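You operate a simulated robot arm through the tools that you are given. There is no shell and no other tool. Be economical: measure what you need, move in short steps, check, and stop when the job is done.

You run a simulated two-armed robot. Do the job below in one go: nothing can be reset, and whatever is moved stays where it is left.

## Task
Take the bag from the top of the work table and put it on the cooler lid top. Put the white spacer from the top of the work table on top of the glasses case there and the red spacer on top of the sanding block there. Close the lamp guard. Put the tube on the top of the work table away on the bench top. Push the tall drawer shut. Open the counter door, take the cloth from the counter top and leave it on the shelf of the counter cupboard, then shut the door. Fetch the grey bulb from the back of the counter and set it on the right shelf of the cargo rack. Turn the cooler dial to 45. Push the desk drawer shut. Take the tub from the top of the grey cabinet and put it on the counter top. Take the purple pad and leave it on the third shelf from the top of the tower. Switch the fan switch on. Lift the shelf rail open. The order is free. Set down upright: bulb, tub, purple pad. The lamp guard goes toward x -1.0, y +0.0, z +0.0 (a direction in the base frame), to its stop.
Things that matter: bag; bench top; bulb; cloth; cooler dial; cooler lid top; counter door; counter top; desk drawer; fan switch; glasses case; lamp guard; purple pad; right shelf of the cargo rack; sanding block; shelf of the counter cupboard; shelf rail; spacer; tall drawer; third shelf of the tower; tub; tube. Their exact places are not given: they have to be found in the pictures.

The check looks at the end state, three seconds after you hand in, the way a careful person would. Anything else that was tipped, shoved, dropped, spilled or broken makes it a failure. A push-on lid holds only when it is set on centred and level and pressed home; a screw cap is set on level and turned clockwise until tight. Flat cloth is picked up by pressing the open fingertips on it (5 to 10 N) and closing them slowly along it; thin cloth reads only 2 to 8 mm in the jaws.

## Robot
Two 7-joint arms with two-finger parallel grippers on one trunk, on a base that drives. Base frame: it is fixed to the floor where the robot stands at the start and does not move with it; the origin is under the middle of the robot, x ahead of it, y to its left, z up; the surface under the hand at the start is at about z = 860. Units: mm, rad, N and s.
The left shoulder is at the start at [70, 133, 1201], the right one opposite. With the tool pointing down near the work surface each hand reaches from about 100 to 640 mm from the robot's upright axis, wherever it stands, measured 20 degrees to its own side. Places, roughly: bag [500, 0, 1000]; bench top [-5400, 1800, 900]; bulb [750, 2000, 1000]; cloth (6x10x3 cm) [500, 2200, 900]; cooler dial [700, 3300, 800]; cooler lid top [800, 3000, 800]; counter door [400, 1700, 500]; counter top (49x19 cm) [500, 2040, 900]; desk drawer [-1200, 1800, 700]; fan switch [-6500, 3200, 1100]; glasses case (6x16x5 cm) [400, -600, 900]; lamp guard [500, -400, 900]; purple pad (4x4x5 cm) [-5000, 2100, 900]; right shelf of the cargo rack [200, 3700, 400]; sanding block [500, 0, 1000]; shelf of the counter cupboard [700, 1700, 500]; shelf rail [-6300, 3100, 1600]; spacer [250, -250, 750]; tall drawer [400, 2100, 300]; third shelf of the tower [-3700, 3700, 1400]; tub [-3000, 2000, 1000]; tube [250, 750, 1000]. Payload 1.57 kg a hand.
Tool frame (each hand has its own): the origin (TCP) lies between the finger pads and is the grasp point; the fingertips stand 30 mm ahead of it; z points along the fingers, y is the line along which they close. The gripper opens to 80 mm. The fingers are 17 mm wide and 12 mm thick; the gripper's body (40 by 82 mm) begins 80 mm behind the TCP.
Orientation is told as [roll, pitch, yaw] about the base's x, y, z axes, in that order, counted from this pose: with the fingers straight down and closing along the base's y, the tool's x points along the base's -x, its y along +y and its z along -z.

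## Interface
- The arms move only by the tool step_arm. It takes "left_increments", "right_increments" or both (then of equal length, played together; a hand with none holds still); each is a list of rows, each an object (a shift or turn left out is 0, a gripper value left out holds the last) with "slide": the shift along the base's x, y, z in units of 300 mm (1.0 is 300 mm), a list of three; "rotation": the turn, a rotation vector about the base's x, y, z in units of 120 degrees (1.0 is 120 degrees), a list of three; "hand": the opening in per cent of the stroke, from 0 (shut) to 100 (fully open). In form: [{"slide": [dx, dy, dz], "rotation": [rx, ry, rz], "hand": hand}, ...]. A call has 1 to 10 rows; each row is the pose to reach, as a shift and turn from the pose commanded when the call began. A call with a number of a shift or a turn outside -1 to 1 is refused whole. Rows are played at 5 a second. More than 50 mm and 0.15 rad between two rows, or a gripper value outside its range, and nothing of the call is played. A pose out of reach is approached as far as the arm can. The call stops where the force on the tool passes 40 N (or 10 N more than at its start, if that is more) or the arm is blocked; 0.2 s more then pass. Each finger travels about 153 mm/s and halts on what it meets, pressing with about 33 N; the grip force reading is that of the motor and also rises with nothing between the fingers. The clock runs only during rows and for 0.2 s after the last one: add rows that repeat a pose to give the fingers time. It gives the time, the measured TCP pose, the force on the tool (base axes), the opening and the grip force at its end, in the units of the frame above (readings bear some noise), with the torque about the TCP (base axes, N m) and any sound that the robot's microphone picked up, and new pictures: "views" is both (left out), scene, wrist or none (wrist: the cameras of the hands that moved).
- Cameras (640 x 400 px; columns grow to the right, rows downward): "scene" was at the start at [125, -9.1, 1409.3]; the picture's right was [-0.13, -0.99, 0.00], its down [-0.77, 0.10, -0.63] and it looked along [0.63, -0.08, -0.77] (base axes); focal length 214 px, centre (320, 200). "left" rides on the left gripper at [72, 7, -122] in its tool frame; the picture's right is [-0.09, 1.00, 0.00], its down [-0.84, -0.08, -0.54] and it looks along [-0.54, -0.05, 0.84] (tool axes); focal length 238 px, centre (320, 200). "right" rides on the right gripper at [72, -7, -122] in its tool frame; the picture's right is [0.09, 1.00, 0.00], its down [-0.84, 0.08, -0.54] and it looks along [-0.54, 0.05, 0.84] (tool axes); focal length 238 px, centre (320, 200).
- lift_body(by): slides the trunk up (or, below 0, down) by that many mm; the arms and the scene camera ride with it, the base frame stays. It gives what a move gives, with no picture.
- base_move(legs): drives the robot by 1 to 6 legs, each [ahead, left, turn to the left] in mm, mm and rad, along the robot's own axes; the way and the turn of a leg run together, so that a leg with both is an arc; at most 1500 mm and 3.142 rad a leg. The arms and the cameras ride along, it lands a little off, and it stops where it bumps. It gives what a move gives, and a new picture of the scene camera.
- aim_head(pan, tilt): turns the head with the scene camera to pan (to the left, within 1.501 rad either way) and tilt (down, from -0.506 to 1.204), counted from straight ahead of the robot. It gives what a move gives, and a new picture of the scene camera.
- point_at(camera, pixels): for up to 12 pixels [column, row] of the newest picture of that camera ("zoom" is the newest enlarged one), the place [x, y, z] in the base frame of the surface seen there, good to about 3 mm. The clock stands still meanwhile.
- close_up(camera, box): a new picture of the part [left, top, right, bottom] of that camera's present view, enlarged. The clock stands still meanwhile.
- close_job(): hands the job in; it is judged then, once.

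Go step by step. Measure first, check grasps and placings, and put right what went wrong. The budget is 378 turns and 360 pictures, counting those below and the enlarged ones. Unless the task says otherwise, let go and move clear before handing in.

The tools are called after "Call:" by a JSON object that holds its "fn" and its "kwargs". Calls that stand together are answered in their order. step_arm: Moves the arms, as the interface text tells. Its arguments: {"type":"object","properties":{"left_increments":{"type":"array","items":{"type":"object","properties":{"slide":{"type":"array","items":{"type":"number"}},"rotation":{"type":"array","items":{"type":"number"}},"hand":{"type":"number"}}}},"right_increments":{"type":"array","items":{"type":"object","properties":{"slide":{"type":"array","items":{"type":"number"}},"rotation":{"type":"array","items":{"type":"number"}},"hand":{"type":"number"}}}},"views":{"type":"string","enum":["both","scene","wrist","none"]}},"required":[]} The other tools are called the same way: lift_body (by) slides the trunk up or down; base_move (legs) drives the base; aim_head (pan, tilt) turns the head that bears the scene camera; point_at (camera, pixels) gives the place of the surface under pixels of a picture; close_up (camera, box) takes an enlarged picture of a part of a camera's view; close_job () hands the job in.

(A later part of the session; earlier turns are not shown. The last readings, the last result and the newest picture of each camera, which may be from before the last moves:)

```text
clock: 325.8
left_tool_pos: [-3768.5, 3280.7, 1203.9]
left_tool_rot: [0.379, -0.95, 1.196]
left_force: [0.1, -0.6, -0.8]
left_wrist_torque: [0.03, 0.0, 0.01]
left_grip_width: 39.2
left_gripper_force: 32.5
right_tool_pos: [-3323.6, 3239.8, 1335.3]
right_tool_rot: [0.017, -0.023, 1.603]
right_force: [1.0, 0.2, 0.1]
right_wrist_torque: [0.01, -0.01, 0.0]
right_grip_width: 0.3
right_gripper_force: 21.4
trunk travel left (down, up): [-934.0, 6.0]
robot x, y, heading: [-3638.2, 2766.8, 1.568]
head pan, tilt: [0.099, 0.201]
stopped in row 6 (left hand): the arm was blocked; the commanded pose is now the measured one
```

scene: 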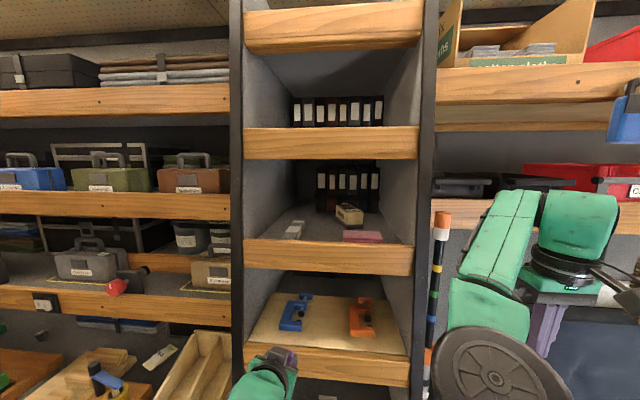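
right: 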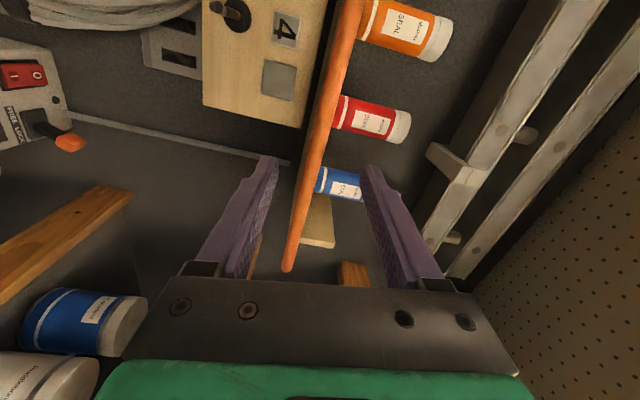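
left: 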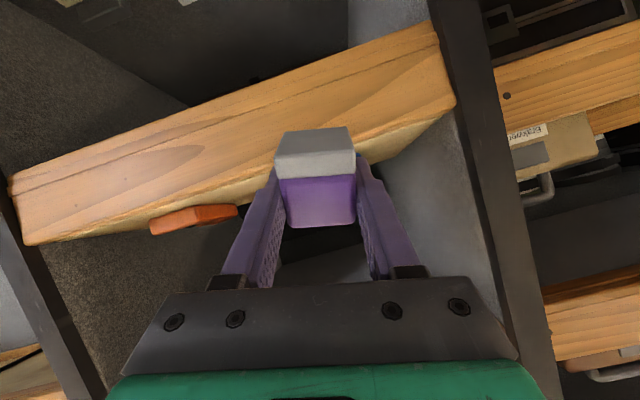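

The left arm ran into its joint limits while folded. I back up to get free space, extend the arm there, and will then drive in.

Call:
{"fn": "base_move", "kwargs": {"legs": [[-260, 0, 0]]}}

Call:
{"fn": "step_arm", "kwargs": {"left_increments": [{"slide": [0.02, 0.1, 0.1]}, {"slide": [0.04, 0.2, 0.2]}, {"slide": [0.06, 0.25, 0.33]}, {"slide": [0.08, 0.3, 0.46]}, {"slide": [0.1, 0.3, 0.6]}, {"slide": [0.12, 0.3, 0.74]}, {"slide": [0.12, 0.3, 0.88]}, {"slide": [0.12, 0.3, 0.98]}], "views": "both"}}

```text
clock: 327.6
left_tool_pos: [-3765.5, 3021.8, 1203.0]
left_tool_rot: [0.374, -0.946, 1.195]
left_force: [0.0, 0.5, -0.3]
left_wrist_torque: [-0.02, -0.01, 0.0]
left_grip_width: 39.3
left_gripper_force: 33.3
right_tool_pos: [-3323.8, 2982.8, 1333.6]
right_tool_rot: [0.017, -0.02, 1.603]
right_force: [-0.1, -0.1, -1.1]
right_wrist_torque: [-0.02, 0.02, 0.03]
right_grip_width: 0.0
right_gripper_force: 21.1
trunk travel left (down, up): [-934.0, 6.0]
robot x, y, heading: [-3637.0, 2506.4, 1.574]
head pan, tilt: [0.099, 0.201]
```

scene: 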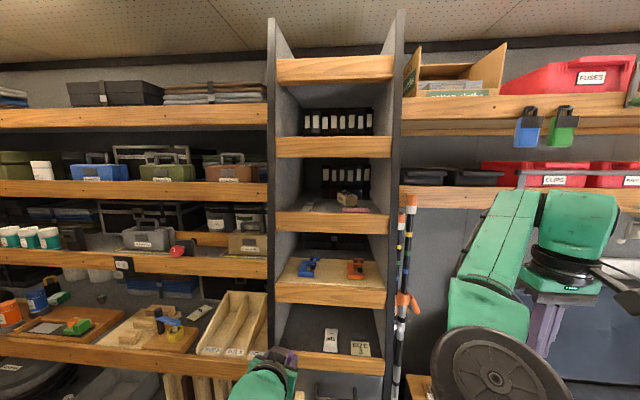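

```text
clock: 329.4
left_tool_pos: [-3731.7, 3109.6, 1496.7]
left_tool_rot: [0.376, -0.95, 1.196]
left_force: [-0.4, -0.6, -0.8]
left_wrist_torque: [0.01, 0.01, 0.01]
left_grip_width: 39.3
left_gripper_force: 33.6
right_tool_pos: [-3324.0, 2978.9, 1335.8]
right_tool_rot: [0.018, -0.022, 1.603]
right_force: [0.3, -1.3, 0.2]
right_wrist_torque: [0.0, -0.01, -0.04]
right_grip_width: 0.0
right_gripper_force: 21.5
trunk travel left (down, up): [-934.0, 6.0]
robot x, y, heading: [-3638.0, 2505.3, 1.576]
head pan, tilt: [0.099, 0.201]
```

scene: 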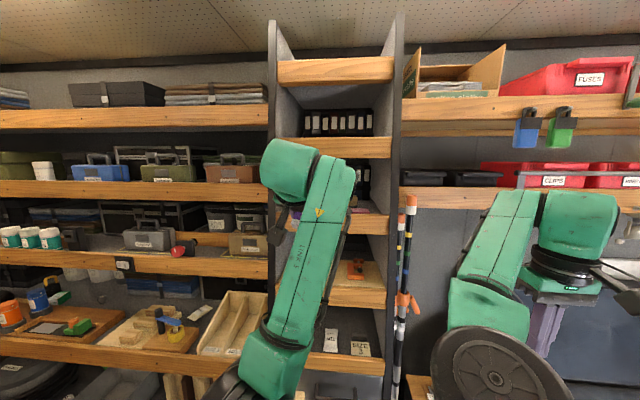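
left: 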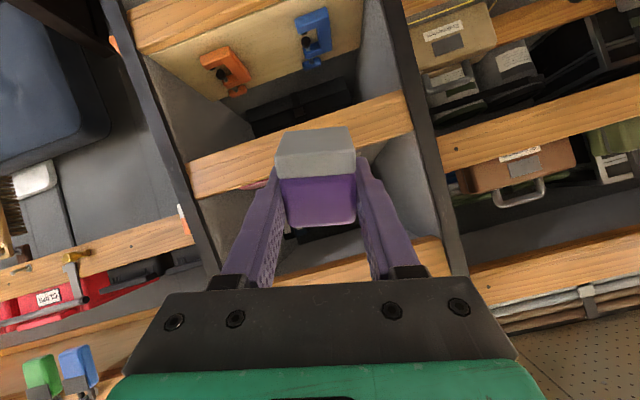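

The arm extends well here. Its hand is rolled ~12° and pitched 33°; I correct to level roll and 25° down.

Call:
{"fn": "step_arm", "kwargs": {"left_increments": [{"slide": [0.03, 0, 0], "rotation": [0.023, -0.036, 0.008]}, {"slide": [0.06, 0, 0], "rotation": [0.046, -0.072, 0.015]}, {"slide": [0.09, 0, 0], "rotation": [0.068, -0.107, 0.023]}], "views": "wrist"}}

```text
clock: 330.2
left_tool_pos: [-3702.5, 3109.3, 1497.1]
left_tool_rot: [-0.011, -1.134, 1.584]
left_force: [0.3, -0.5, -0.9]
left_wrist_torque: [-0.05, -0.01, -0.05]
left_grip_width: 39.2
left_gripper_force: 33.0
right_tool_pos: [-3324.0, 2979.3, 1334.9]
right_tool_rot: [0.019, -0.023, 1.603]
right_force: [-0.3, 0.1, -0.1]
right_wrist_torque: [0.01, -0.02, -0.01]
right_grip_width: 0.0
right_gripper_force: 20.9
trunk travel left (down, up): [-934.0, 6.0]
robot x, y, heading: [-3641.3, 2505.6, 1.57]
head pan, tilt: [0.099, 0.201]
```

left: 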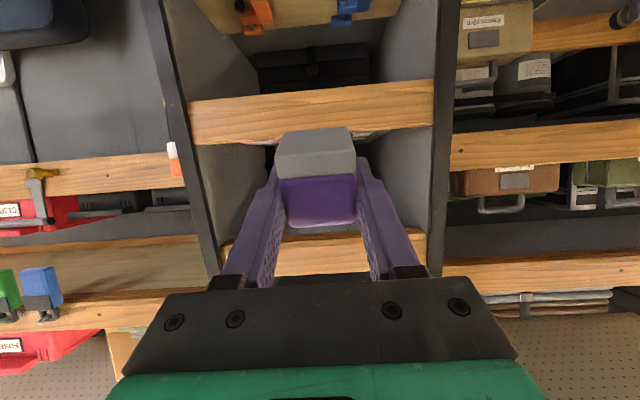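

Hand is level and pitched 25°. I drive 325 mm forward over the lip.

Call:
{"fn": "base_move", "kwargs": {"legs": [[325, 0, 0]]}}

Call:
{"fn": "step_arm", "kwargs": {"left_increments": [{"slide": [0, 0, -0.03]}], "views": "wrist"}}

```text
clock: 332.4
left_tool_pos: [-3701.2, 3427.7, 1499.8]
left_tool_rot: [-0.008, -1.138, 1.575]
left_force: [-1.0, 0.3, -0.2]
left_wrist_torque: [-0.01, 0.0, 0.0]
left_grip_width: 39.1
left_gripper_force: 32.5
right_tool_pos: [-3321.8, 3297.3, 1335.7]
right_tool_rot: [0.017, -0.026, 1.6]
right_force: [0.5, -0.4, 0.4]
right_wrist_torque: [0.01, -0.03, 0.0]
right_grip_width: 0.0
right_gripper_force: 21.0
trunk travel left (down, up): [-934.0, 6.0]
robot x, y, heading: [-3639.8, 2829.7, 1.567]
head pan, tilt: [0.099, 0.201]
```

scene: 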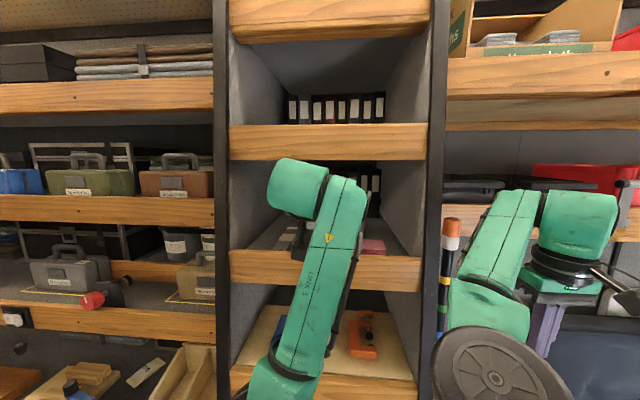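

```text
clock: 332.8
left_tool_pos: [-3701.1, 3434.0, 1487.8]
left_tool_rot: [-0.007, -1.133, 1.576]
left_force: [-0.1, -0.4, -0.7]
left_wrist_torque: [0.04, -0.02, -0.01]
left_grip_width: 39.5
left_gripper_force: 33.3
right_tool_pos: [-3320.7, 3301.2, 1333.6]
right_tool_rot: [0.017, -0.021, 1.599]
right_force: [-0.4, -0.2, -0.2]
right_wrist_torque: [0.01, 0.0, -0.01]
right_grip_width: 0.0
right_gripper_force: 21.1
trunk travel left (down, up): [-934.0, 6.0]
robot x, y, heading: [-3636.9, 2825.4, 1.564]
head pan, tilt: [0.099, 0.201]
```

left: 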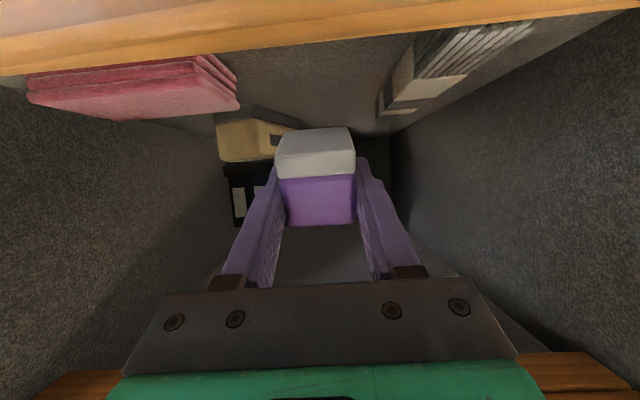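

Call:
{"fn": "point_at", "kwargs": {"camera": "left", "pixels": [[310, 70], [310, 90], [320, 42], [320, 10], [238, 100], [385, 105], [310, 50], [320, 115]]}}

```text
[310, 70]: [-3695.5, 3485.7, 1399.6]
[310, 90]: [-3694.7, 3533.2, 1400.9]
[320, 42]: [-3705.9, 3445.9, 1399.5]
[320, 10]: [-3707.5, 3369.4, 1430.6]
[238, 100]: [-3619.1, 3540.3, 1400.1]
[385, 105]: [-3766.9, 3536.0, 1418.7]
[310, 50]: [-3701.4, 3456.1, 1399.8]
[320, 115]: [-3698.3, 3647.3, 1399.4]
```

Shelf surface is z 1400 and the spot is clear. I lower the pad until its far edge touches.

Call:
{"fn": "step_arm", "kwargs": {"left_increments": [{"slide": [0, 0.03, -0.06]}, {"slide": [0, 0.04, -0.12]}, {"slide": [0, 0.04, -0.16]}, {"slide": [0, 0.04, -0.172]}, {"slide": [0, 0.04, -0.18]}, {"slide": [0, 0.04, -0.187]}], "views": "wrist"}}

```text
clock: 334.2
left_tool_pos: [-3701.3, 3442.1, 1437.1]
left_tool_rot: [-0.011, -1.146, 1.579]
left_force: [-2.7, 5.8, 17.9]
left_wrist_torque: [0.33, 0.18, 0.03]
left_grip_width: 39.4
left_gripper_force: 32.7
right_tool_pos: [-3321.7, 3299.8, 1335.5]
right_tool_rot: [0.018, -0.021, 1.598]
right_force: [-0.3, -0.5, -0.6]
right_wrist_torque: [0.01, -0.02, 0.02]
right_grip_width: 0.2
right_gripper_force: 20.8
trunk travel left (down, up): [-934.0, 6.0]
robot x, y, heading: [-3639.2, 2827.5, 1.571]
head pan, tilt: [0.099, 0.201]
```

left: 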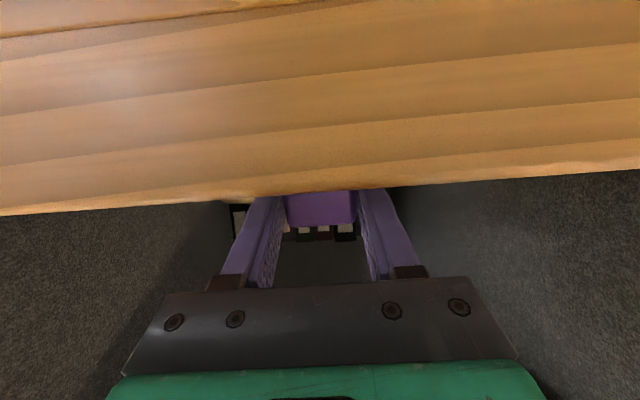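

Far edge touches (18 N). I open the jaws slowly and let it settle.

Call:
{"fn": "step_arm", "kwargs": {"left_increments": [{"slide": [0, 0, 0.006], "hand": 54}, {"slide": [0, 0, 0.006], "hand": 60}, {"slide": [0, 0, 0.006], "hand": 68}, {"slide": [0, 0, 0.006], "hand": 68}, {"slide": [0, -0.09, 0.05]}, {"slide": [0, -0.2, 0.1]}, {"slide": [0, -0.3, 0.18]}], "views": "both"}}

```text
clock: 335.8
left_tool_pos: [-3703.1, 3352.9, 1488.6]
left_tool_rot: [-0.008, -1.136, 1.577]
left_force: [-0.3, -1.2, -0.7]
left_wrist_torque: [-0.01, 0.05, 0.02]
left_grip_width: 54.2
left_gripper_force: 0.1
right_tool_pos: [-3322.2, 3299.5, 1335.0]
right_tool_rot: [0.017, -0.023, 1.599]
right_force: [0.2, 0.7, 0.2]
right_wrist_torque: [0.02, 0.03, 0.01]
right_grip_width: 0.1
right_gripper_force: 21.8
trunk travel left (down, up): [-934.0, 6.0]
robot x, y, heading: [-3638.2, 2828.9, 1.566]
head pan, tilt: [0.099, 0.201]
```

scene: 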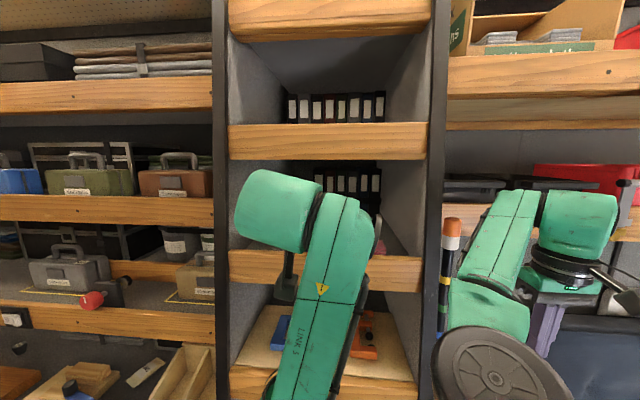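
left: 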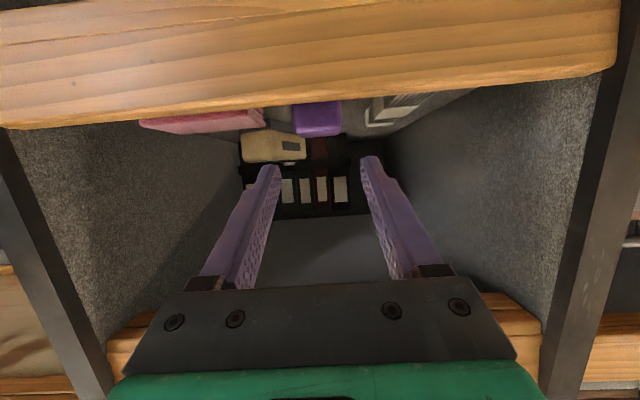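

The pad (317,118) seems to stand. I back off for a clear view.

Call:
{"fn": "base_move", "kwargs": {"legs": [[-300, 0, 0]]}}

Call:
{"fn": "step_arm", "kwargs": {"left_increments": [{"slide": [-0.1, 0, -0.1]}, {"slide": [-0.2, 0, -0.2]}, {"slide": [-0.3, 0, -0.3]}], "views": "none"}}

Call:
{"fn": "close_up", "kwargs": {"camera": "scene", "box": [260, 150, 420, 260]}}

```text
clock: 337.8
left_tool_pos: [-3703.0, 3058.0, 1486.6]
left_tool_rot: [-0.009, -1.13, 1.577]
left_force: [0.2, 0.3, 0.0]
left_wrist_torque: [-0.01, -0.02, 0.0]
left_grip_width: 54.1
left_gripper_force: 0.3
right_tool_pos: [-3321.9, 3004.8, 1334.0]
right_tool_rot: [0.017, -0.02, 1.6]
right_force: [-0.7, 0.3, 0.3]
right_wrist_torque: [0.01, 0.0, 0.02]
right_grip_width: 0.0
right_gripper_force: 21.4
trunk travel left (down, up): [-934.0, 6.0]
robot x, y, heading: [-3635.8, 2525.4, 1.569]
head pan, tilt: [0.099, 0.201]
```

scene: 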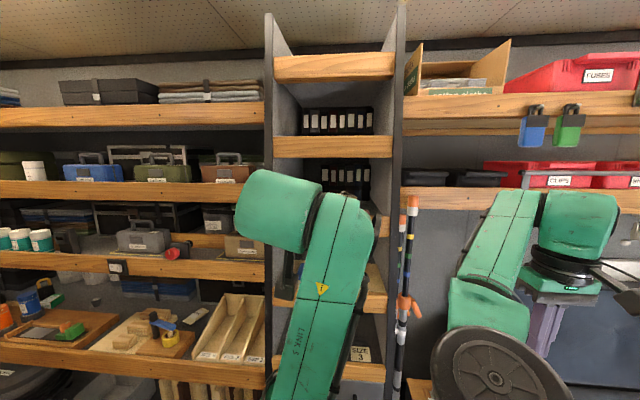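

```text
clock: 338.6
left_tool_pos: [-3796.1, 3054.1, 1399.0]
left_tool_rot: [-0.01, -1.134, 1.578]
left_force: [-0.5, -0.2, -0.7]
left_wrist_torque: [-0.02, 0.02, -0.06]
left_grip_width: 54.5
left_gripper_force: 0.1
right_tool_pos: [-3323.3, 3000.9, 1333.5]
right_tool_rot: [0.016, -0.024, 1.603]
right_force: [-0.3, 0.8, -0.4]
right_wrist_torque: [0.02, -0.03, 0.03]
right_grip_width: 0.0
right_gripper_force: 20.9
trunk travel left (down, up): [-934.0, 6.0]
robot x, y, heading: [-3640.5, 2532.2, 1.57]
head pan, tilt: [0.099, 0.201]
```

```text
3.64 times, centred on (340, 205) of scene
```

zoom: 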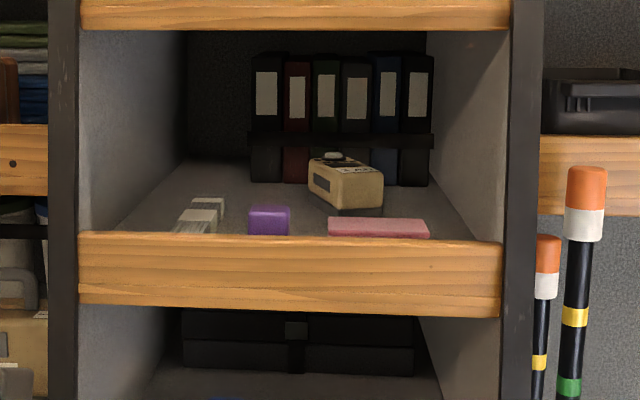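

Call:
{"fn": "point_at", "kwargs": {"camera": "zoom", "pixels": [[268, 211], [255, 211], [283, 211], [268, 228]]}}

```text
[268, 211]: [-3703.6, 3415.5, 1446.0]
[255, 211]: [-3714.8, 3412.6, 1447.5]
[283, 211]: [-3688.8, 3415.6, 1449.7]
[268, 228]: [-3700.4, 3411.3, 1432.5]
```

The pad stands upright (top z 1447 level) on the third shelf. Now I normalise both arms for overhead grasping.

Call:
{"fn": "step_arm", "kwargs": {"left_increments": [{"slide": [-0.1, -0.04, 0.03]}, {"slide": [-0.2, -0.08, 0.06]}, {"slide": [-0.3, -0.12, 0.09]}, {"slide": [-0.4, -0.16, 0.12]}, {"slide": [-0.51, -0.18, 0.14]}, {"slide": [-0.51, -0.18, 0.14]}], "right_increments": [{"slide": [0, 0, -0.06]}, {"slide": [0, 0, -0.12]}, {"slide": [0, 0, -0.18]}, {"slide": [0, 0, -0.24]}, {"slide": [0, 0, -0.3]}, {"slide": [0, 0, -0.3]}], "views": "none"}}

Call:
{"fn": "step_arm", "kwargs": {"left_increments": [{"slide": [0, 0, -0.03], "rotation": [-0.055, 0, 0]}, {"slide": [0, 0, -0.06], "rotation": [-0.11, 0, 0]}, {"slide": [0, 0, -0.1], "rotation": [-0.165, 0, 0]}, {"slide": [0, 0, -0.14], "rotation": [-0.22, 0, 0]}, {"slide": [0, 0, -0.18], "rotation": [-0.275, 0, 0]}, {"slide": [0, 0, -0.22], "rotation": [-0.33, 0, 0]}, {"slide": [0, 0, -0.26], "rotation": [-0.385, 0, 0]}, {"slide": [0, 0, -0.3], "rotation": [-0.44, 0, 0]}, {"slide": [0, 0, -0.34], "rotation": [-0.495, 0, 0]}, {"slide": [0, 0, -0.36], "rotation": [-0.5416, 0, 0]}], "right_increments": [{"slide": [-0.02, -0.02, 0], "rotation": [0.07, 0, 0]}, {"slide": [-0.04, -0.03, 0], "rotation": [0.14, 0, 0]}, {"slide": [-0.06, -0.04, 0], "rotation": [0.21, 0, 0]}, {"slide": [-0.08, -0.04, 0], "rotation": [0.28, 0, 0]}, {"slide": [-0.1, -0.04, 0], "rotation": [0.35, 0, 0]}, {"slide": [-0.12, -0.04, 0], "rotation": [0.42, 0, 0]}, {"slide": [-0.14, -0.04, 0], "rotation": [0.49, 0, 0]}, {"slide": [-0.16, -0.04, 0], "rotation": [0.56, 0, 0]}, {"slide": [-0.18, -0.04, 0], "rotation": [0.63, 0, 0]}, {"slide": [-0.2, -0.04, 0], "rotation": [0.7, 0, 0]}], "views": "scene"}}

```text
clock: 340.0
left_tool_pos: [-3950.1, 3008.3, 1436.8]
left_tool_rot: [-0.008, -1.133, 1.575]
left_force: [0.5, 0.0, -0.2]
left_wrist_torque: [-0.02, 0.05, -0.01]
left_grip_width: 54.5
left_gripper_force: 0.0
left hand out of reach, approached as far as the arm can: row 4, 5, 6
right_tool_pos: [-3317.3, 3007.0, 1243.9]
right_tool_rot: [0.018, -0.024, 1.6]
right_force: [0.5, -0.5, -0.2]
right_wrist_torque: [-0.01, 0.04, -0.01]
right_grip_width: 0.0
right_gripper_force: 21.2
right hand out of reach, approached as far as the arm can: row 1, 2, 3, 4, 5, 6
trunk travel left (down, up): [-934.0, 6.0]
robot x, y, heading: [-3639.5, 2531.0, 1.571]
head pan, tilt: [0.099, 0.201]
```

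```text
clock: 341.8
left_tool_pos: [-3962.0, 3021.5, 1355.0]
left_tool_rot: [-0.007, -0.261, 1.574]
left_force: [-0.7, -0.4, 0.8]
left_wrist_torque: [0.02, 0.02, -0.05]
left_grip_width: 54.3
left_gripper_force: 0.0
left hand out of reach, approached as far as the arm can: row 1, 2, 3, 4, 5, 6, 7, 8
right_tool_pos: [-3332.5, 3007.3, 1351.4]
right_tool_rot: [-0.579, -1.329, 2.094]
right_force: [-0.6, 0.0, -0.5]
right_wrist_torque: [0.01, 0.01, -0.02]
right_grip_width: 0.3
right_gripper_force: 21.4
right hand out of reach, approached as far as the arm can: row 1, 2, 3, 4, 8
trunk travel left (down, up): [-934.0, 6.0]
robot x, y, heading: [-3641.3, 2530.1, 1.567]
head pan, tilt: [0.099, 0.201]
stopped in row 8 (right hand): the arm was blocked; the commanded pose is now the measured one
```

scene: 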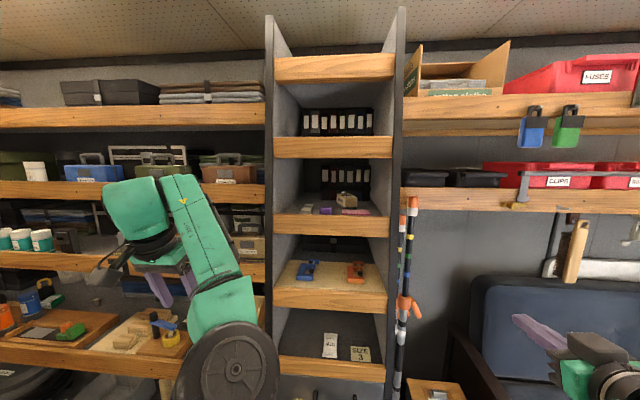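

Call:
{"fn": "step_arm", "kwargs": {"left_increments": [{"slide": [0, 0, -0.04], "rotation": [-0.03, 0, 0]}, {"slide": [0, 0, -0.08], "rotation": [-0.06, 0, 0]}, {"slide": [0, 0, -0.12], "rotation": [-0.09, 0, 0]}, {"slide": [0, 0, -0.16], "rotation": [-0.125, 0, 0]}, {"slide": [0, 0, -0.2], "rotation": [-0.125, 0, 0]}, {"slide": [0, 0, -0.24], "rotation": [-0.125, 0, 0]}, {"slide": [0, 0, -0.28], "rotation": [-0.125, 0, 0]}, {"slide": [0, 0, -0.32], "rotation": [-0.125, 0, 0]}, {"slide": [0, 0, -0.36], "rotation": [-0.125, 0, 0]}, {"slide": [0, 0, -0.373], "rotation": [-0.125, 0, 0]}], "right_increments": [{"slide": [0, 0, -0.03], "rotation": [-0.065, 0, 0]}, {"slide": [0, 0, -0.06], "rotation": [-0.13, 0, 0]}, {"slide": [0, 0, -0.1], "rotation": [-0.195, 0, 0]}, {"slide": [0, 0, -0.14], "rotation": [-0.26, 0, 0]}, {"slide": [0, 0, -0.18], "rotation": [-0.325, 0, 0]}, {"slide": [0, 0, -0.22], "rotation": [-0.39, 0, 0]}, {"slide": [0, 0, -0.26], "rotation": [-0.455, 0, 0]}, {"slide": [0, 0, -0.3], "rotation": [-0.52, 0, 0]}, {"slide": [0, 0, -0.34], "rotation": [-0.585, 0, 0]}, {"slide": [0, 0, -0.36], "rotation": [-0.642, 0, 0]}], "views": "none"}}

Call:
{"fn": "step_arm", "kwargs": {"left_increments": [{"slide": [0.02, -0.02, 0], "rotation": [0.07, 0, 0]}, {"slide": [0.04, -0.03, 0], "rotation": [0.14, 0, 0]}, {"slide": [0.06, -0.04, 0], "rotation": [0.21, 0, 0]}, {"slide": [0.08, -0.04, 0], "rotation": [0.28, 0, 0]}, {"slide": [0.1, -0.04, 0], "rotation": [0.35, 0, 0]}, {"slide": [0.12, -0.04, 0], "rotation": [0.42, 0, 0]}, {"slide": [0.14, -0.04, 0], "rotation": [0.49, 0, 0]}, {"slide": [0.16, -0.04, 0], "rotation": [0.56, 0, 0]}, {"slide": [0.18, -0.04, 0], "rotation": [0.63, 0, 0]}, {"slide": [0.2, -0.04, 0], "rotation": [0.7, 0, 0]}], "views": "scene"}}

```text
clock: 344.0
left_tool_pos: [-3962.4, 3022.7, 1243.2]
left_tool_rot: [-0.006, 0.0, 1.572]
left_force: [-0.7, 0.1, 0.1]
left_wrist_torque: [0.01, 0.0, 0.0]
left_grip_width: 54.5
left_gripper_force: 0.1
right_tool_pos: [-3322.9, 3019.3, 1240.5]
right_tool_rot: [-0.065, -0.012, 1.687]
right_force: [0.2, 0.1, 1.2]
right_wrist_torque: [-0.01, 0.01, -0.01]
right_grip_width: 0.0
right_gripper_force: 21.8
right hand out of reach, approached as far as the arm can: row 5, 6, 7, 8, 9, 10
trunk travel left (down, up): [-934.0, 6.0]
robot x, y, heading: [-3640.8, 2527.8, 1.573]
head pan, tilt: [0.099, 0.201]
```

```text
clock: 345.8
left_tool_pos: [-3942.5, 3020.0, 1360.8]
left_tool_rot: [0.568, -1.383, 1.072]
left_force: [0.6, -0.2, -0.9]
left_wrist_torque: [0.02, 0.01, 0.03]
left_grip_width: 54.5
left_gripper_force: 0.1
left hand out of reach, approached as far as the arm can: row 1, 2, 3, 4, 9
right_tool_pos: [-3321.6, 3017.5, 1240.4]
right_tool_rot: [-0.064, -0.014, 1.685]
right_force: [-0.5, -0.4, 0.3]
right_wrist_torque: [-0.02, -0.01, -0.01]
right_grip_width: 0.1
right_gripper_force: 21.2
trunk travel left (down, up): [-934.0, 6.0]
robot x, y, heading: [-3640.3, 2530.0, 1.569]
head pan, tilt: [0.099, 0.201]
stopped in row 9 (left hand): the arm was blocked; the commanded pose is now the measured one
```

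scene: 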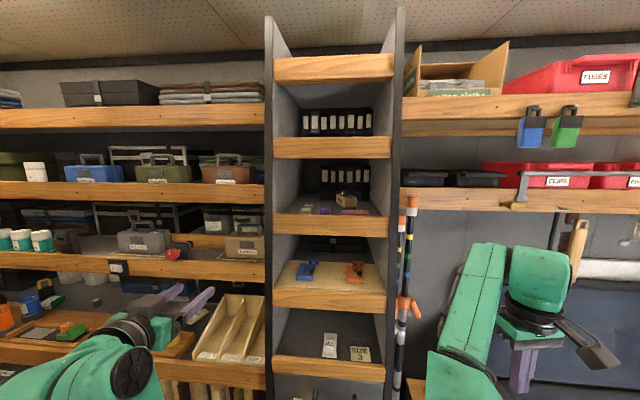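

Call:
{"fn": "step_arm", "kwargs": {"left_increments": [{"slide": [0, 0, 0.1]}, {"slide": [0, 0, 0.2]}, {"slide": [0, 0, 0.3]}, {"slide": [0, 0, 0.34]}, {"slide": [0, 0, 0.31], "rotation": [-0.065, 0, 0]}, {"slide": [0, 0, 0.28], "rotation": [-0.13, 0, 0]}, {"slide": [0, 0, 0.24], "rotation": [-0.195, 0, 0]}, {"slide": [0, 0, 0.2], "rotation": [-0.26, 0, 0]}, {"slide": [0, 0, 0.16], "rotation": [-0.325, 0, 0]}, {"slide": [0, 0, 0.12], "rotation": [-0.39, 0, 0]}], "right_increments": [{"slide": [-0.02, -0.02, 0], "rotation": [0.07, 0, 0]}, {"slide": [-0.04, -0.03, 0], "rotation": [0.14, 0, 0]}, {"slide": [-0.06, -0.04, 0], "rotation": [0.21, 0, 0]}, {"slide": [-0.08, -0.04, 0], "rotation": [0.28, 0, 0]}, {"slide": [-0.1, -0.04, 0], "rotation": [0.35, 0, 0]}, {"slide": [-0.12, -0.04, 0], "rotation": [0.42, 0, 0]}, {"slide": [-0.14, -0.04, 0], "rotation": [0.49, 0, 0]}, {"slide": [-0.16, -0.04, 0], "rotation": [0.56, 0, 0]}, {"slide": [-0.18, -0.04, 0], "rotation": [0.63, 0, 0]}, {"slide": [-0.2, -0.04, 0], "rotation": [0.7, 0, 0]}], "views": "none"}}

```text
clock: 347.5
left_tool_pos: [-3945.3, 3019.4, 1430.1]
left_tool_rot: [0.198, -0.973, 1.419]
left_force: [-1.1, 0.2, -0.1]
left_wrist_torque: [-0.01, -0.02, -0.05]
left_grip_width: 54.5
left_gripper_force: 0.1
left hand out of reach, approached as far as the arm can: row 6
right_tool_pos: [-3337.6, 3016.3, 1355.1]
right_tool_rot: [-0.782, -1.237, 2.224]
right_force: [0.1, 0.2, -0.1]
right_wrist_torque: [0.0, 0.0, 0.01]
right_grip_width: 0.0
right_gripper_force: 21.1
right hand out of reach, approached as far as the arm can: row 1, 2, 3
trunk travel left (down, up): [-934.0, 6.0]
robot x, y, heading: [-3639.3, 2530.8, 1.564]
head pan, tilt: [0.099, 0.201]
stopped in row 8 (right hand): the arm was blocked; the commanded pose is now the measured one
```

Call:
{"fn": "step_arm", "kwargs": {"left_increments": [{"slide": [0, 0, -0.03], "rotation": [-0.065, 0, 0]}, {"slide": [0, 0, -0.06], "rotation": [-0.13, 0, 0]}, {"slide": [0, 0, -0.1], "rotation": [-0.195, 0, 0]}, {"slide": [0, 0, -0.14], "rotation": [-0.26, 0, 0]}, {"slide": [0, 0, -0.18], "rotation": [-0.325, 0, 0]}, {"slide": [0, 0, -0.22], "rotation": [-0.39, 0, 0]}, {"slide": [0, 0, -0.26], "rotation": [-0.455, 0, 0]}], "right_increments": [{"slide": [0, 0, 0.06]}, {"slide": [0, 0, 0.12]}, {"slide": [0, 0, 0.18]}, {"slide": [0, 0, 0.24]}, {"slide": [0, 0, 0.3]}, {"slide": [0, 0, 0.34]}, {"slide": [0, 0, 0.34]}], "views": "none"}}

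Call:
{"fn": "step_arm", "kwargs": {"right_increments": [{"slide": [0, 0, -0.03], "rotation": [-0.065, 0, 0]}, {"slide": [0, 0, -0.06], "rotation": [-0.13, 0, 0]}, {"slide": [0, 0, -0.1], "rotation": [-0.195, 0, 0]}, {"slide": [0, 0, -0.14], "rotation": [-0.26, 0, 0]}, {"slide": [0, 0, -0.18], "rotation": [-0.325, 0, 0]}, {"slide": [0, 0, -0.22], "rotation": [-0.39, 0, 0]}, {"slide": [0, 0, -0.26], "rotation": [-0.455, 0, 0]}, {"slide": [0, 0, -0.3], "rotation": [-0.52, 0, 0]}, {"slide": [0, 0, -0.34], "rotation": [-0.58, 0, 0]}], "views": "scene"}}

```text
clock: 349.1
left_tool_pos: [-3940.1, 3022.6, 1351.9]
left_tool_rot: [0.076, -0.023, 1.484]
left_force: [0.5, -0.5, -0.1]
left_wrist_torque: [-0.01, 0.02, 0.0]
left_grip_width: 54.5
left_gripper_force: 0.1
right_tool_pos: [-3335.0, 3018.1, 1455.1]
right_tool_rot: [-0.753, -1.237, 2.199]
right_force: [-0.3, 0.9, 0.1]
right_wrist_torque: [0.01, 0.02, 0.01]
right_grip_width: 0.0
right_gripper_force: 21.5
trunk travel left (down, up): [-934.0, 6.0]
robot x, y, heading: [-3641.7, 2531.6, 1.571]
head pan, tilt: [0.099, 0.201]
```

```text
clock: 351.1
left_tool_pos: [-3942.8, 3021.9, 1352.1]
left_tool_rot: [0.074, -0.026, 1.483]
left_force: [-1.1, -0.4, 0.0]
left_wrist_torque: [0.0, 0.01, -0.01]
left_grip_width: 54.3
left_gripper_force: 0.0
right_tool_pos: [-3324.0, 3029.5, 1353.1]
right_tool_rot: [-0.169, -0.079, 1.767]
right_force: [0.2, 0.0, 0.4]
right_wrist_torque: [-0.03, 0.01, -0.02]
right_grip_width: 0.0
right_gripper_force: 21.4
right hand out of reach, approached as far as the arm can: row 4, 5, 6, 7, 8, 9
trunk travel left (down, up): [-934.0, 6.0]
robot x, y, heading: [-3637.6, 2530.1, 1.571]
head pan, tilt: [0.099, 0.201]
```

scene: 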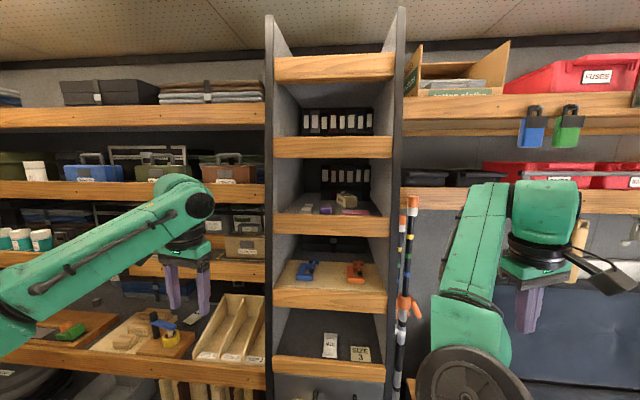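

The left arm is back to normal; the right one can wait. I lower the trunk, turn around to face −y, and strafe to the grey cabinet with the tub.

Call:
{"fn": "lift_body", "kwargs": {"by": -165}}

Call:
{"fn": "base_move", "kwargs": {"legs": [[200, 0, 0], [0, 0, 1.571], [0, 0, 1.571], [0, 600, 0]]}}

Call:
{"fn": "aim_head", "kwargs": {"pan": 0.1, "tilt": 0.5}}

```text
clock: 353.0
left_tool_pos: [-3940.8, 3022.2, 1187.7]
left_tool_rot: [0.076, -0.024, 1.484]
left_force: [-0.2, 0.6, -0.3]
left_wrist_torque: [0.0, -0.01, -0.01]
left_grip_width: 54.3
left_gripper_force: 0.0
right_tool_pos: [-3323.9, 3028.3, 1188.7]
right_tool_rot: [-0.169, -0.081, 1.767]
right_force: [-0.7, 0.5, 0.0]
right_wrist_torque: [-0.02, 0.03, 0.01]
right_grip_width: 0.0
right_gripper_force: 21.5
trunk travel left (down, up): [-769.0, 171.0]
robot x, y, heading: [-3639.1, 2531.4, 1.572]
head pan, tilt: [0.099, 0.201]
```

```text
clock: 365.3
left_tool_pos: [-2710.9, 2279.8, 1187.8]
left_tool_rot: [0.076, -0.026, -1.61]
left_force: [0.0, 0.6, 0.3]
left_wrist_torque: [0.01, -0.01, 0.0]
left_grip_width: 54.2
left_gripper_force: 0.1
right_tool_pos: [-3327.1, 2241.5, 1188.4]
right_tool_rot: [-0.167, -0.081, -1.329]
right_force: [-0.7, 0.6, 0.2]
right_wrist_torque: [-0.02, -0.02, 0.0]
right_grip_width: 0.0
right_gripper_force: 21.1
trunk travel left (down, up): [-769.0, 171.0]
robot x, y, heading: [-3036.5, 2759.2, -1.522]
head pan, tilt: [0.099, 0.201]
```

scene: 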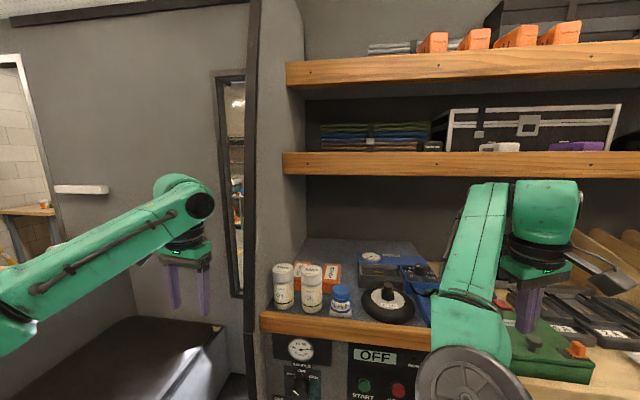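

```text
clock: 366.1
left_tool_pos: [-2709.8, 2279.5, 1188.3]
left_tool_rot: [0.075, -0.024, -1.61]
left_force: [0.3, 0.9, 0.1]
left_wrist_torque: [0.0, -0.02, 0.02]
left_grip_width: 54.3
left_gripper_force: 0.0
right_tool_pos: [-3325.6, 2241.3, 1188.5]
right_tool_rot: [-0.167, -0.08, -1.328]
right_force: [-0.4, 0.1, -0.3]
right_wrist_torque: [0.03, 0.01, 0.01]
right_grip_width: 0.0
right_gripper_force: 21.9
trunk travel left (down, up): [-769.0, 171.0]
robot x, y, heading: [-3040.3, 2757.0, -1.523]
head pan, tilt: [0.099, 0.499]
```

scene: 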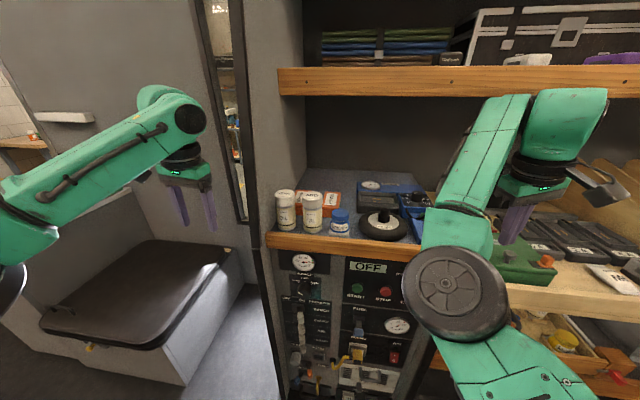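

Call:
{"fn": "close_up", "kwargs": {"camera": "scene", "box": [260, 160, 430, 270]}}

Call:
{"fn": "point_at", "kwargs": {"camera": "scene", "pixels": [[287, 192], [287, 215], [312, 196], [312, 218], [339, 213], [339, 228], [370, 238], [385, 215], [335, 240], [288, 70], [330, 205], [385, 190]]}}

```text
3.64 times, centred on (345, 215) of scene
```

zoom: 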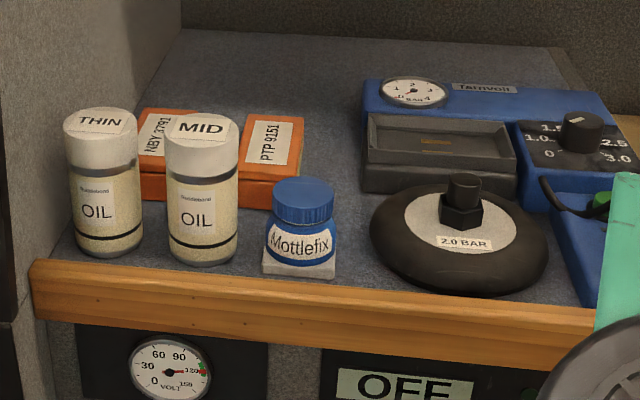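

```text
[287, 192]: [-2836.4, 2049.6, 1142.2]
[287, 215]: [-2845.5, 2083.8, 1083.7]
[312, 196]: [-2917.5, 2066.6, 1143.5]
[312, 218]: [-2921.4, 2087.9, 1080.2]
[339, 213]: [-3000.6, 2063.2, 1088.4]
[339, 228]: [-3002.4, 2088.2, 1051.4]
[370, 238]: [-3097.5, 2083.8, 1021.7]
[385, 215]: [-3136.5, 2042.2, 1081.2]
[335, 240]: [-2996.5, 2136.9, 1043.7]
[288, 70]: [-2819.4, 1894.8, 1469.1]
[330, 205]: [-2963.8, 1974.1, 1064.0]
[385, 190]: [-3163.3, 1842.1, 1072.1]
```

The tub is the blue "Mottlefix" jar at (-3001,2062), top z 1089. I drive closer.

Call:
{"fn": "base_move", "kwargs": {"legs": [[190, -85, -0.048]]}}

Call:
{"fn": "step_arm", "kwargs": {"left_increments": [{"slide": [-0.08, 0, 0], "rotation": [0.01, 0.035, 0.01], "hand": 100}, {"slide": [-0.2, 0, 0], "rotation": [0.01, 0.035, 0.02]}, {"slide": [-0.33, 0, 0], "rotation": [0.01, 0.035, 0.03]}, {"slide": [-0.46, 0, 0], "rotation": [0.01, 0.035, 0.03]}, {"slide": [-0.6, 0.0, 0], "rotation": [0.01, 0.035, 0.03]}], "views": "both"}}

```text
clock: 367.4
left_tool_pos: [-2758.5, 2183.9, 1188.5]
left_tool_rot: [0.082, 0.005, -1.63]
left_force: [0.5, 1.7, 0.3]
left_wrist_torque: [-0.21, 0.09, 0.03]
left_grip_width: 54.2
left_gripper_force: 0.2
right_tool_pos: [-3379.5, 2152.3, 1187.9]
right_tool_rot: [-0.167, -0.08, -1.352]
right_force: [-0.3, 0.5, -0.9]
right_wrist_torque: [0.02, -0.01, -0.03]
right_grip_width: 0.1
right_gripper_force: 21.5
trunk travel left (down, up): [-769.0, 171.0]
robot x, y, heading: [-3075.0, 2658.9, -1.552]
head pan, tilt: [0.099, 0.499]
stopped in leg 1: the force on the tool passed its limit at 163 N (the readings are from after the stop); the commanded pose is now the measured one
```

scene: 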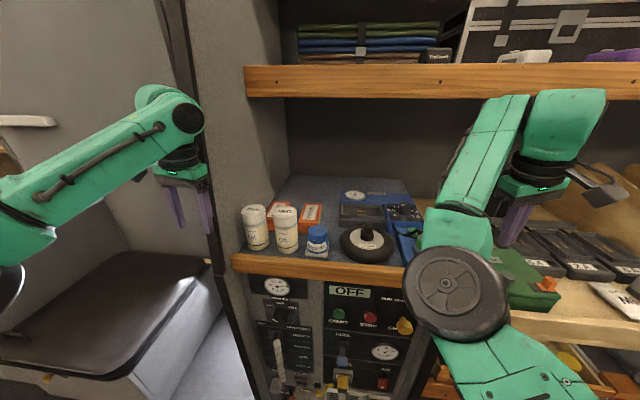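

```text
clock: 368.6
left_tool_pos: [-2942.0, 2179.8, 1188.5]
left_tool_rot: [0.009, 0.027, -1.568]
left_force: [0.1, -0.1, 0.3]
left_wrist_torque: [0.01, -0.04, 0.0]
left_grip_width: 80.0
left_gripper_force: 0.1
right_tool_pos: [-3380.7, 2150.8, 1185.8]
right_tool_rot: [-0.166, -0.078, -1.352]
right_force: [0.3, -0.6, 0.1]
right_wrist_torque: [0.02, -0.05, 0.0]
right_grip_width: 0.0
right_gripper_force: 21.2
trunk travel left (down, up): [-769.0, 171.0]
robot x, y, heading: [-3073.2, 2658.4, -1.551]
head pan, tilt: [0.099, 0.499]
```

scene: 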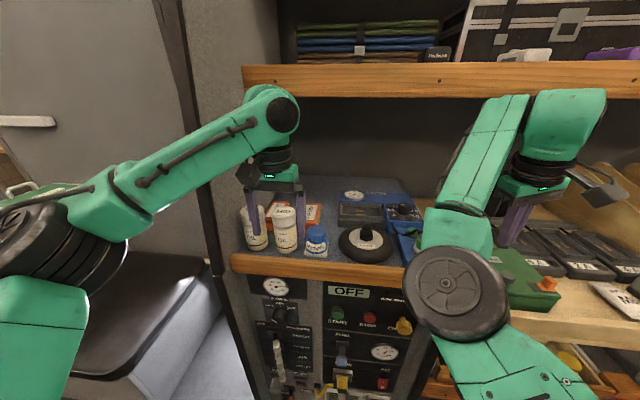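
left: 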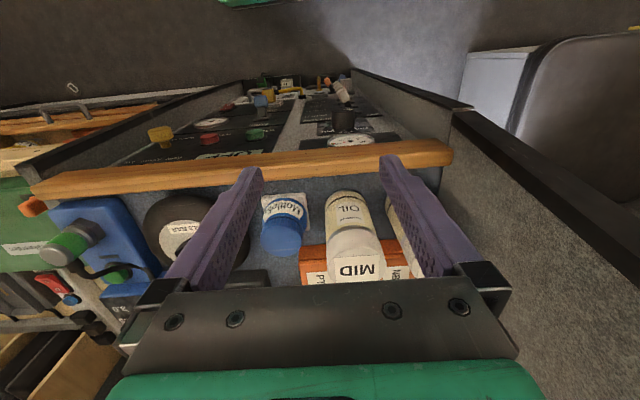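

The left hand had brushed the divider panel; it is now inside over the jar area. I step 80 mm closer and centre over the tub.

Call:
{"fn": "base_move", "kwargs": {"legs": [[80, -20, 0]]}}

Call:
{"fn": "step_arm", "kwargs": {"left_increments": [{"slide": [-0.08, -0.05, 0.02]}, {"slide": [-0.14, -0.1, 0.02]}], "views": "wrist"}}

```text
clock: 369.6
left_tool_pos: [-2956.0, 2106.7, 1191.2]
left_tool_rot: [0.009, 0.021, -1.568]
left_force: [0.0, -0.6, 0.4]
left_wrist_torque: [-0.05, -0.01, 0.01]
left_grip_width: 79.9
left_gripper_force: 0.1
right_tool_pos: [-3395.6, 2075.8, 1189.2]
right_tool_rot: [-0.17, -0.083, -1.353]
right_force: [0.2, -0.4, -0.4]
right_wrist_torque: [-0.02, 0.04, 0.02]
right_grip_width: 0.2
right_gripper_force: 21.2
trunk travel left (down, up): [-769.0, 171.0]
robot x, y, heading: [-3092.3, 2575.6, -1.549]
head pan, tilt: [0.099, 0.499]
```

scene: 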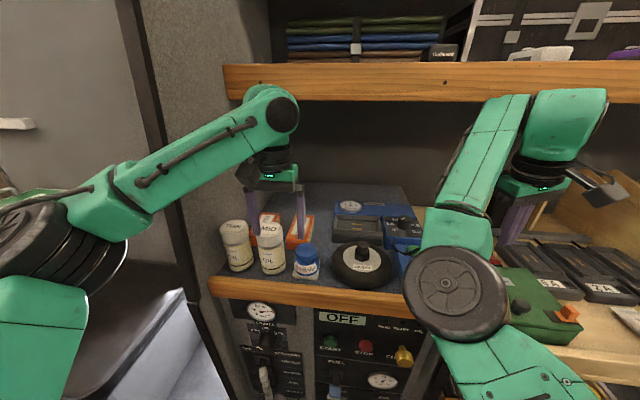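

```text
clock: 370.2
left_tool_pos: [-2998.9, 2074.1, 1195.6]
left_tool_rot: [0.008, 0.022, -1.568]
left_force: [0.1, 0.0, -0.6]
left_wrist_torque: [0.0, 0.01, 0.01]
left_grip_width: 80.1
left_gripper_force: 0.0
right_tool_pos: [-3397.6, 2071.9, 1188.9]
right_tool_rot: [-0.166, -0.081, -1.352]
right_force: [-0.4, -0.2, 0.5]
right_wrist_torque: [-0.03, -0.04, 0.02]
right_grip_width: 0.0
right_gripper_force: 21.1
trunk travel left (down, up): [-769.0, 171.0]
robot x, y, heading: [-3093.4, 2578.9, -1.552]
head pan, tilt: [0.099, 0.499]
```

left: 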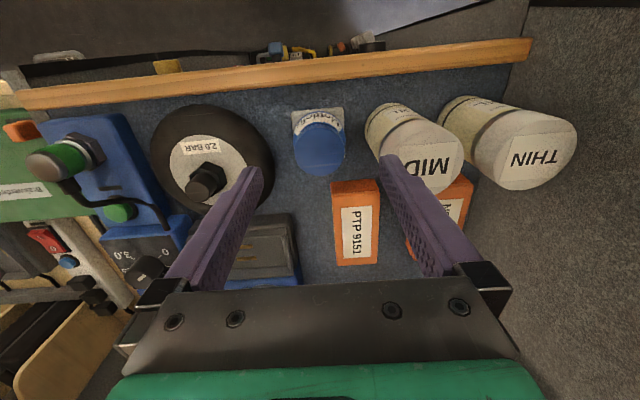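

Call:
{"fn": "point_at", "kwargs": {"camera": "left", "pixels": [[320, 150], [296, 150], [345, 150], [320, 125], [294, 120], [342, 115], [271, 165], [378, 150], [410, 145], [320, 85], [320, 172], [340, 195]]}}

Call:
{"fn": "close_up", "kwargs": {"camera": "left", "box": [250, 60, 450, 200]}}

```text
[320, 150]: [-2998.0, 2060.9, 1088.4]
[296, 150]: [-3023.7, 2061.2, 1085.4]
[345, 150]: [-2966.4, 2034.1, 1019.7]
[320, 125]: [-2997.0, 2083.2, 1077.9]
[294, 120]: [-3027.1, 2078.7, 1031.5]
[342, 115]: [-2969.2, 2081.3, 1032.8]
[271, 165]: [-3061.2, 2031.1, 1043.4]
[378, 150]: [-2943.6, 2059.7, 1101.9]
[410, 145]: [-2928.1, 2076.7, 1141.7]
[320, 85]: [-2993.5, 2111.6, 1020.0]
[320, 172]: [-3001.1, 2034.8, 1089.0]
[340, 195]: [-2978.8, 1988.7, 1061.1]
```

```text
2.86 times, centred on (350, 130) of left
```

zoom: 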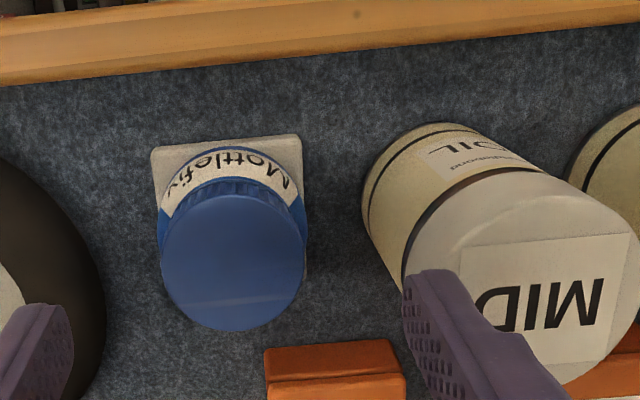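

Jar centre (-2998,2059), on a base at z 1020, top 1088. I descend between the neighbours with the jaws at 56 mm.

Call:
{"fn": "step_arm", "kwargs": {"left_increments": [{"slide": [0.002, -0.05, -0.05], "hand": 71}, {"slide": [0.002, -0.05, -0.18]}, {"slide": [0.002, -0.05, -0.31]}, {"slide": [0.002, -0.05, -0.41]}, {"slide": [0.002, -0.05, -0.436]}], "views": "wrist"}}

```text
clock: 371.4
left_tool_pos: [-2997.7, 2058.0, 1064.7]
left_tool_rot: [0.009, 0.025, -1.57]
left_force: [0.6, 0.6, 3.1]
left_wrist_torque: [0.05, 0.1, -0.05]
left_grip_width: 59.6
left_gripper_force: 25.9
right_tool_pos: [-3398.1, 2072.3, 1188.5]
right_tool_rot: [-0.166, -0.079, -1.35]
right_force: [0.0, -0.6, -0.1]
right_wrist_torque: [0.0, 0.0, 0.03]
right_grip_width: 0.0
right_gripper_force: 21.0
trunk travel left (down, up): [-769.0, 171.0]
robot x, y, heading: [-3093.2, 2582.3, -1.548]
head pan, tilt: [0.099, 0.499]
```

left: 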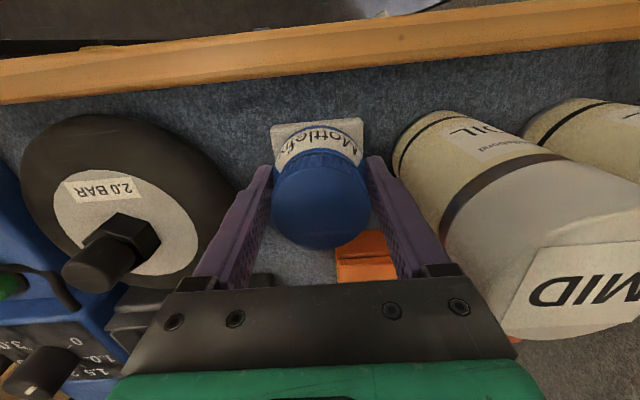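

The jaws already touch the jar (59.6 mm). I close and lift.

Call:
{"fn": "step_arm", "kwargs": {"left_increments": [{"slide": [0, 0, 0], "hand": 0}, {"slide": [0, 0, 0], "hand": 0}, {"slide": [0, 0, 0.05]}, {"slide": [0, 0, 0.18]}, {"slide": [0, 0, 0.32]}, {"slide": [0, 0, 0.46]}], "views": "wrist"}}

```text
clock: 372.8
left_tool_pos: [-2998.8, 2057.2, 1201.8]
left_tool_rot: [0.009, 0.025, -1.57]
left_force: [0.6, 0.4, -0.6]
left_wrist_torque: [0.01, 0.0, -0.01]
left_grip_width: 59.2
left_gripper_force: 33.5
right_tool_pos: [-3398.3, 2072.2, 1187.9]
right_tool_rot: [-0.168, -0.081, -1.349]
right_force: [0.8, -0.5, 0.6]
right_wrist_torque: [-0.01, -0.01, 0.0]
right_grip_width: 0.2
right_gripper_force: 21.8
trunk travel left (down, up): [-769.0, 171.0]
robot x, y, heading: [-3094.0, 2578.8, -1.549]
head pan, tilt: [0.099, 0.499]
```

left: 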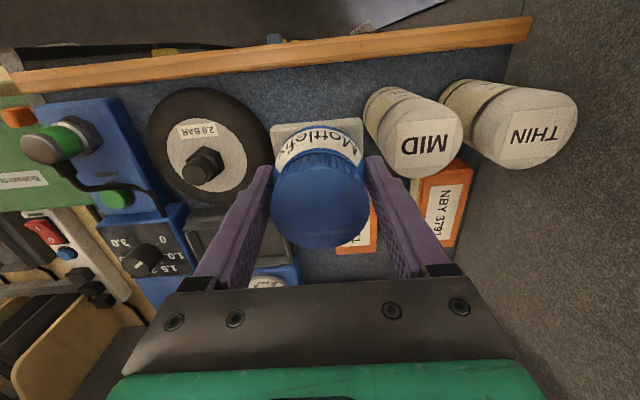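

Tub is held (59 mm). I drive back to the counter area.

Call:
{"fn": "base_move", "kwargs": {"legs": [[-170, 0, 0], [0, 0, 1.549], [1300, 0, 0], [1300, 0, 0]]}}

Call:
{"fn": "aim_head", "kwargs": {"pan": -0.5, "tilt": 0.5}}

```text
clock: 390.1
left_tool_pos: [-18.4, 2751.5, 1201.5]
left_tool_rot: [0.009, 0.024, -0.045]
left_force: [-0.6, 0.2, -1.7]
left_wrist_torque: [0.0, -0.01, 0.01]
left_grip_width: 59.2
left_gripper_force: 32.5
right_tool_pos: [-52.2, 2354.3, 1186.7]
right_tool_rot: [-0.168, -0.081, 0.173]
right_force: [0.3, -1.1, 0.1]
right_wrist_torque: [-0.02, 0.0, -0.02]
right_grip_width: 0.2
right_gripper_force: 20.6
trunk travel left (down, up): [-769.0, 171.0]
robot x, y, heading: [-546.9, 2677.4, -0.028]
head pan, tilt: [0.099, 0.499]
```

scene: 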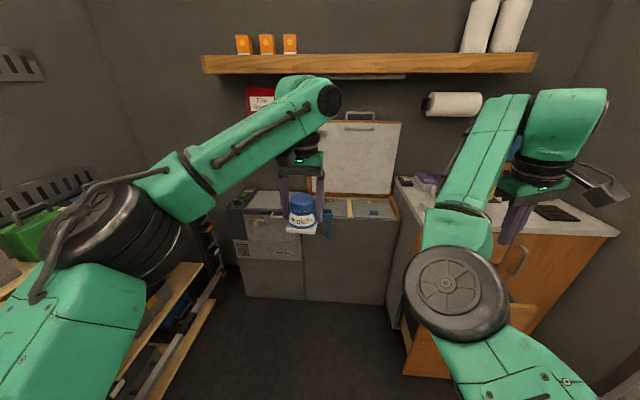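

```text
clock: 391.1
left_tool_pos: [-17.7, 2752.2, 1201.6]
left_tool_rot: [0.009, 0.024, -0.045]
left_force: [0.4, 0.5, -1.5]
left_wrist_torque: [0.02, 0.01, 0.0]
left_grip_width: 59.4
left_gripper_force: 32.7
right_tool_pos: [-52.0, 2353.8, 1187.9]
right_tool_rot: [-0.166, -0.08, 0.173]
right_force: [0.3, 0.1, 0.8]
right_wrist_torque: [-0.01, -0.01, -0.01]
right_grip_width: 0.0
right_gripper_force: 21.2
trunk travel left (down, up): [-769.0, 171.0]
robot x, y, heading: [-545.6, 2680.6, -0.027]
head pan, tilt: [-0.499, 0.499]
```

scene: 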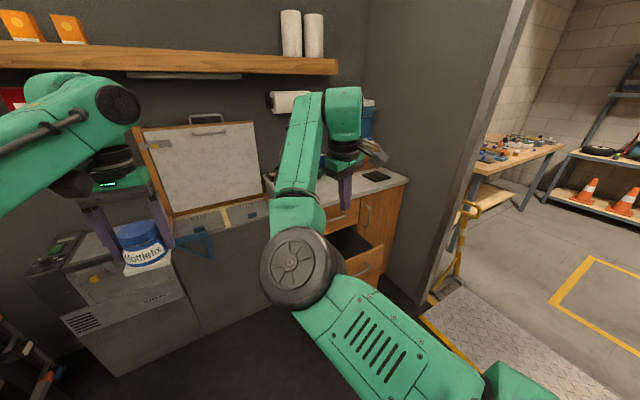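

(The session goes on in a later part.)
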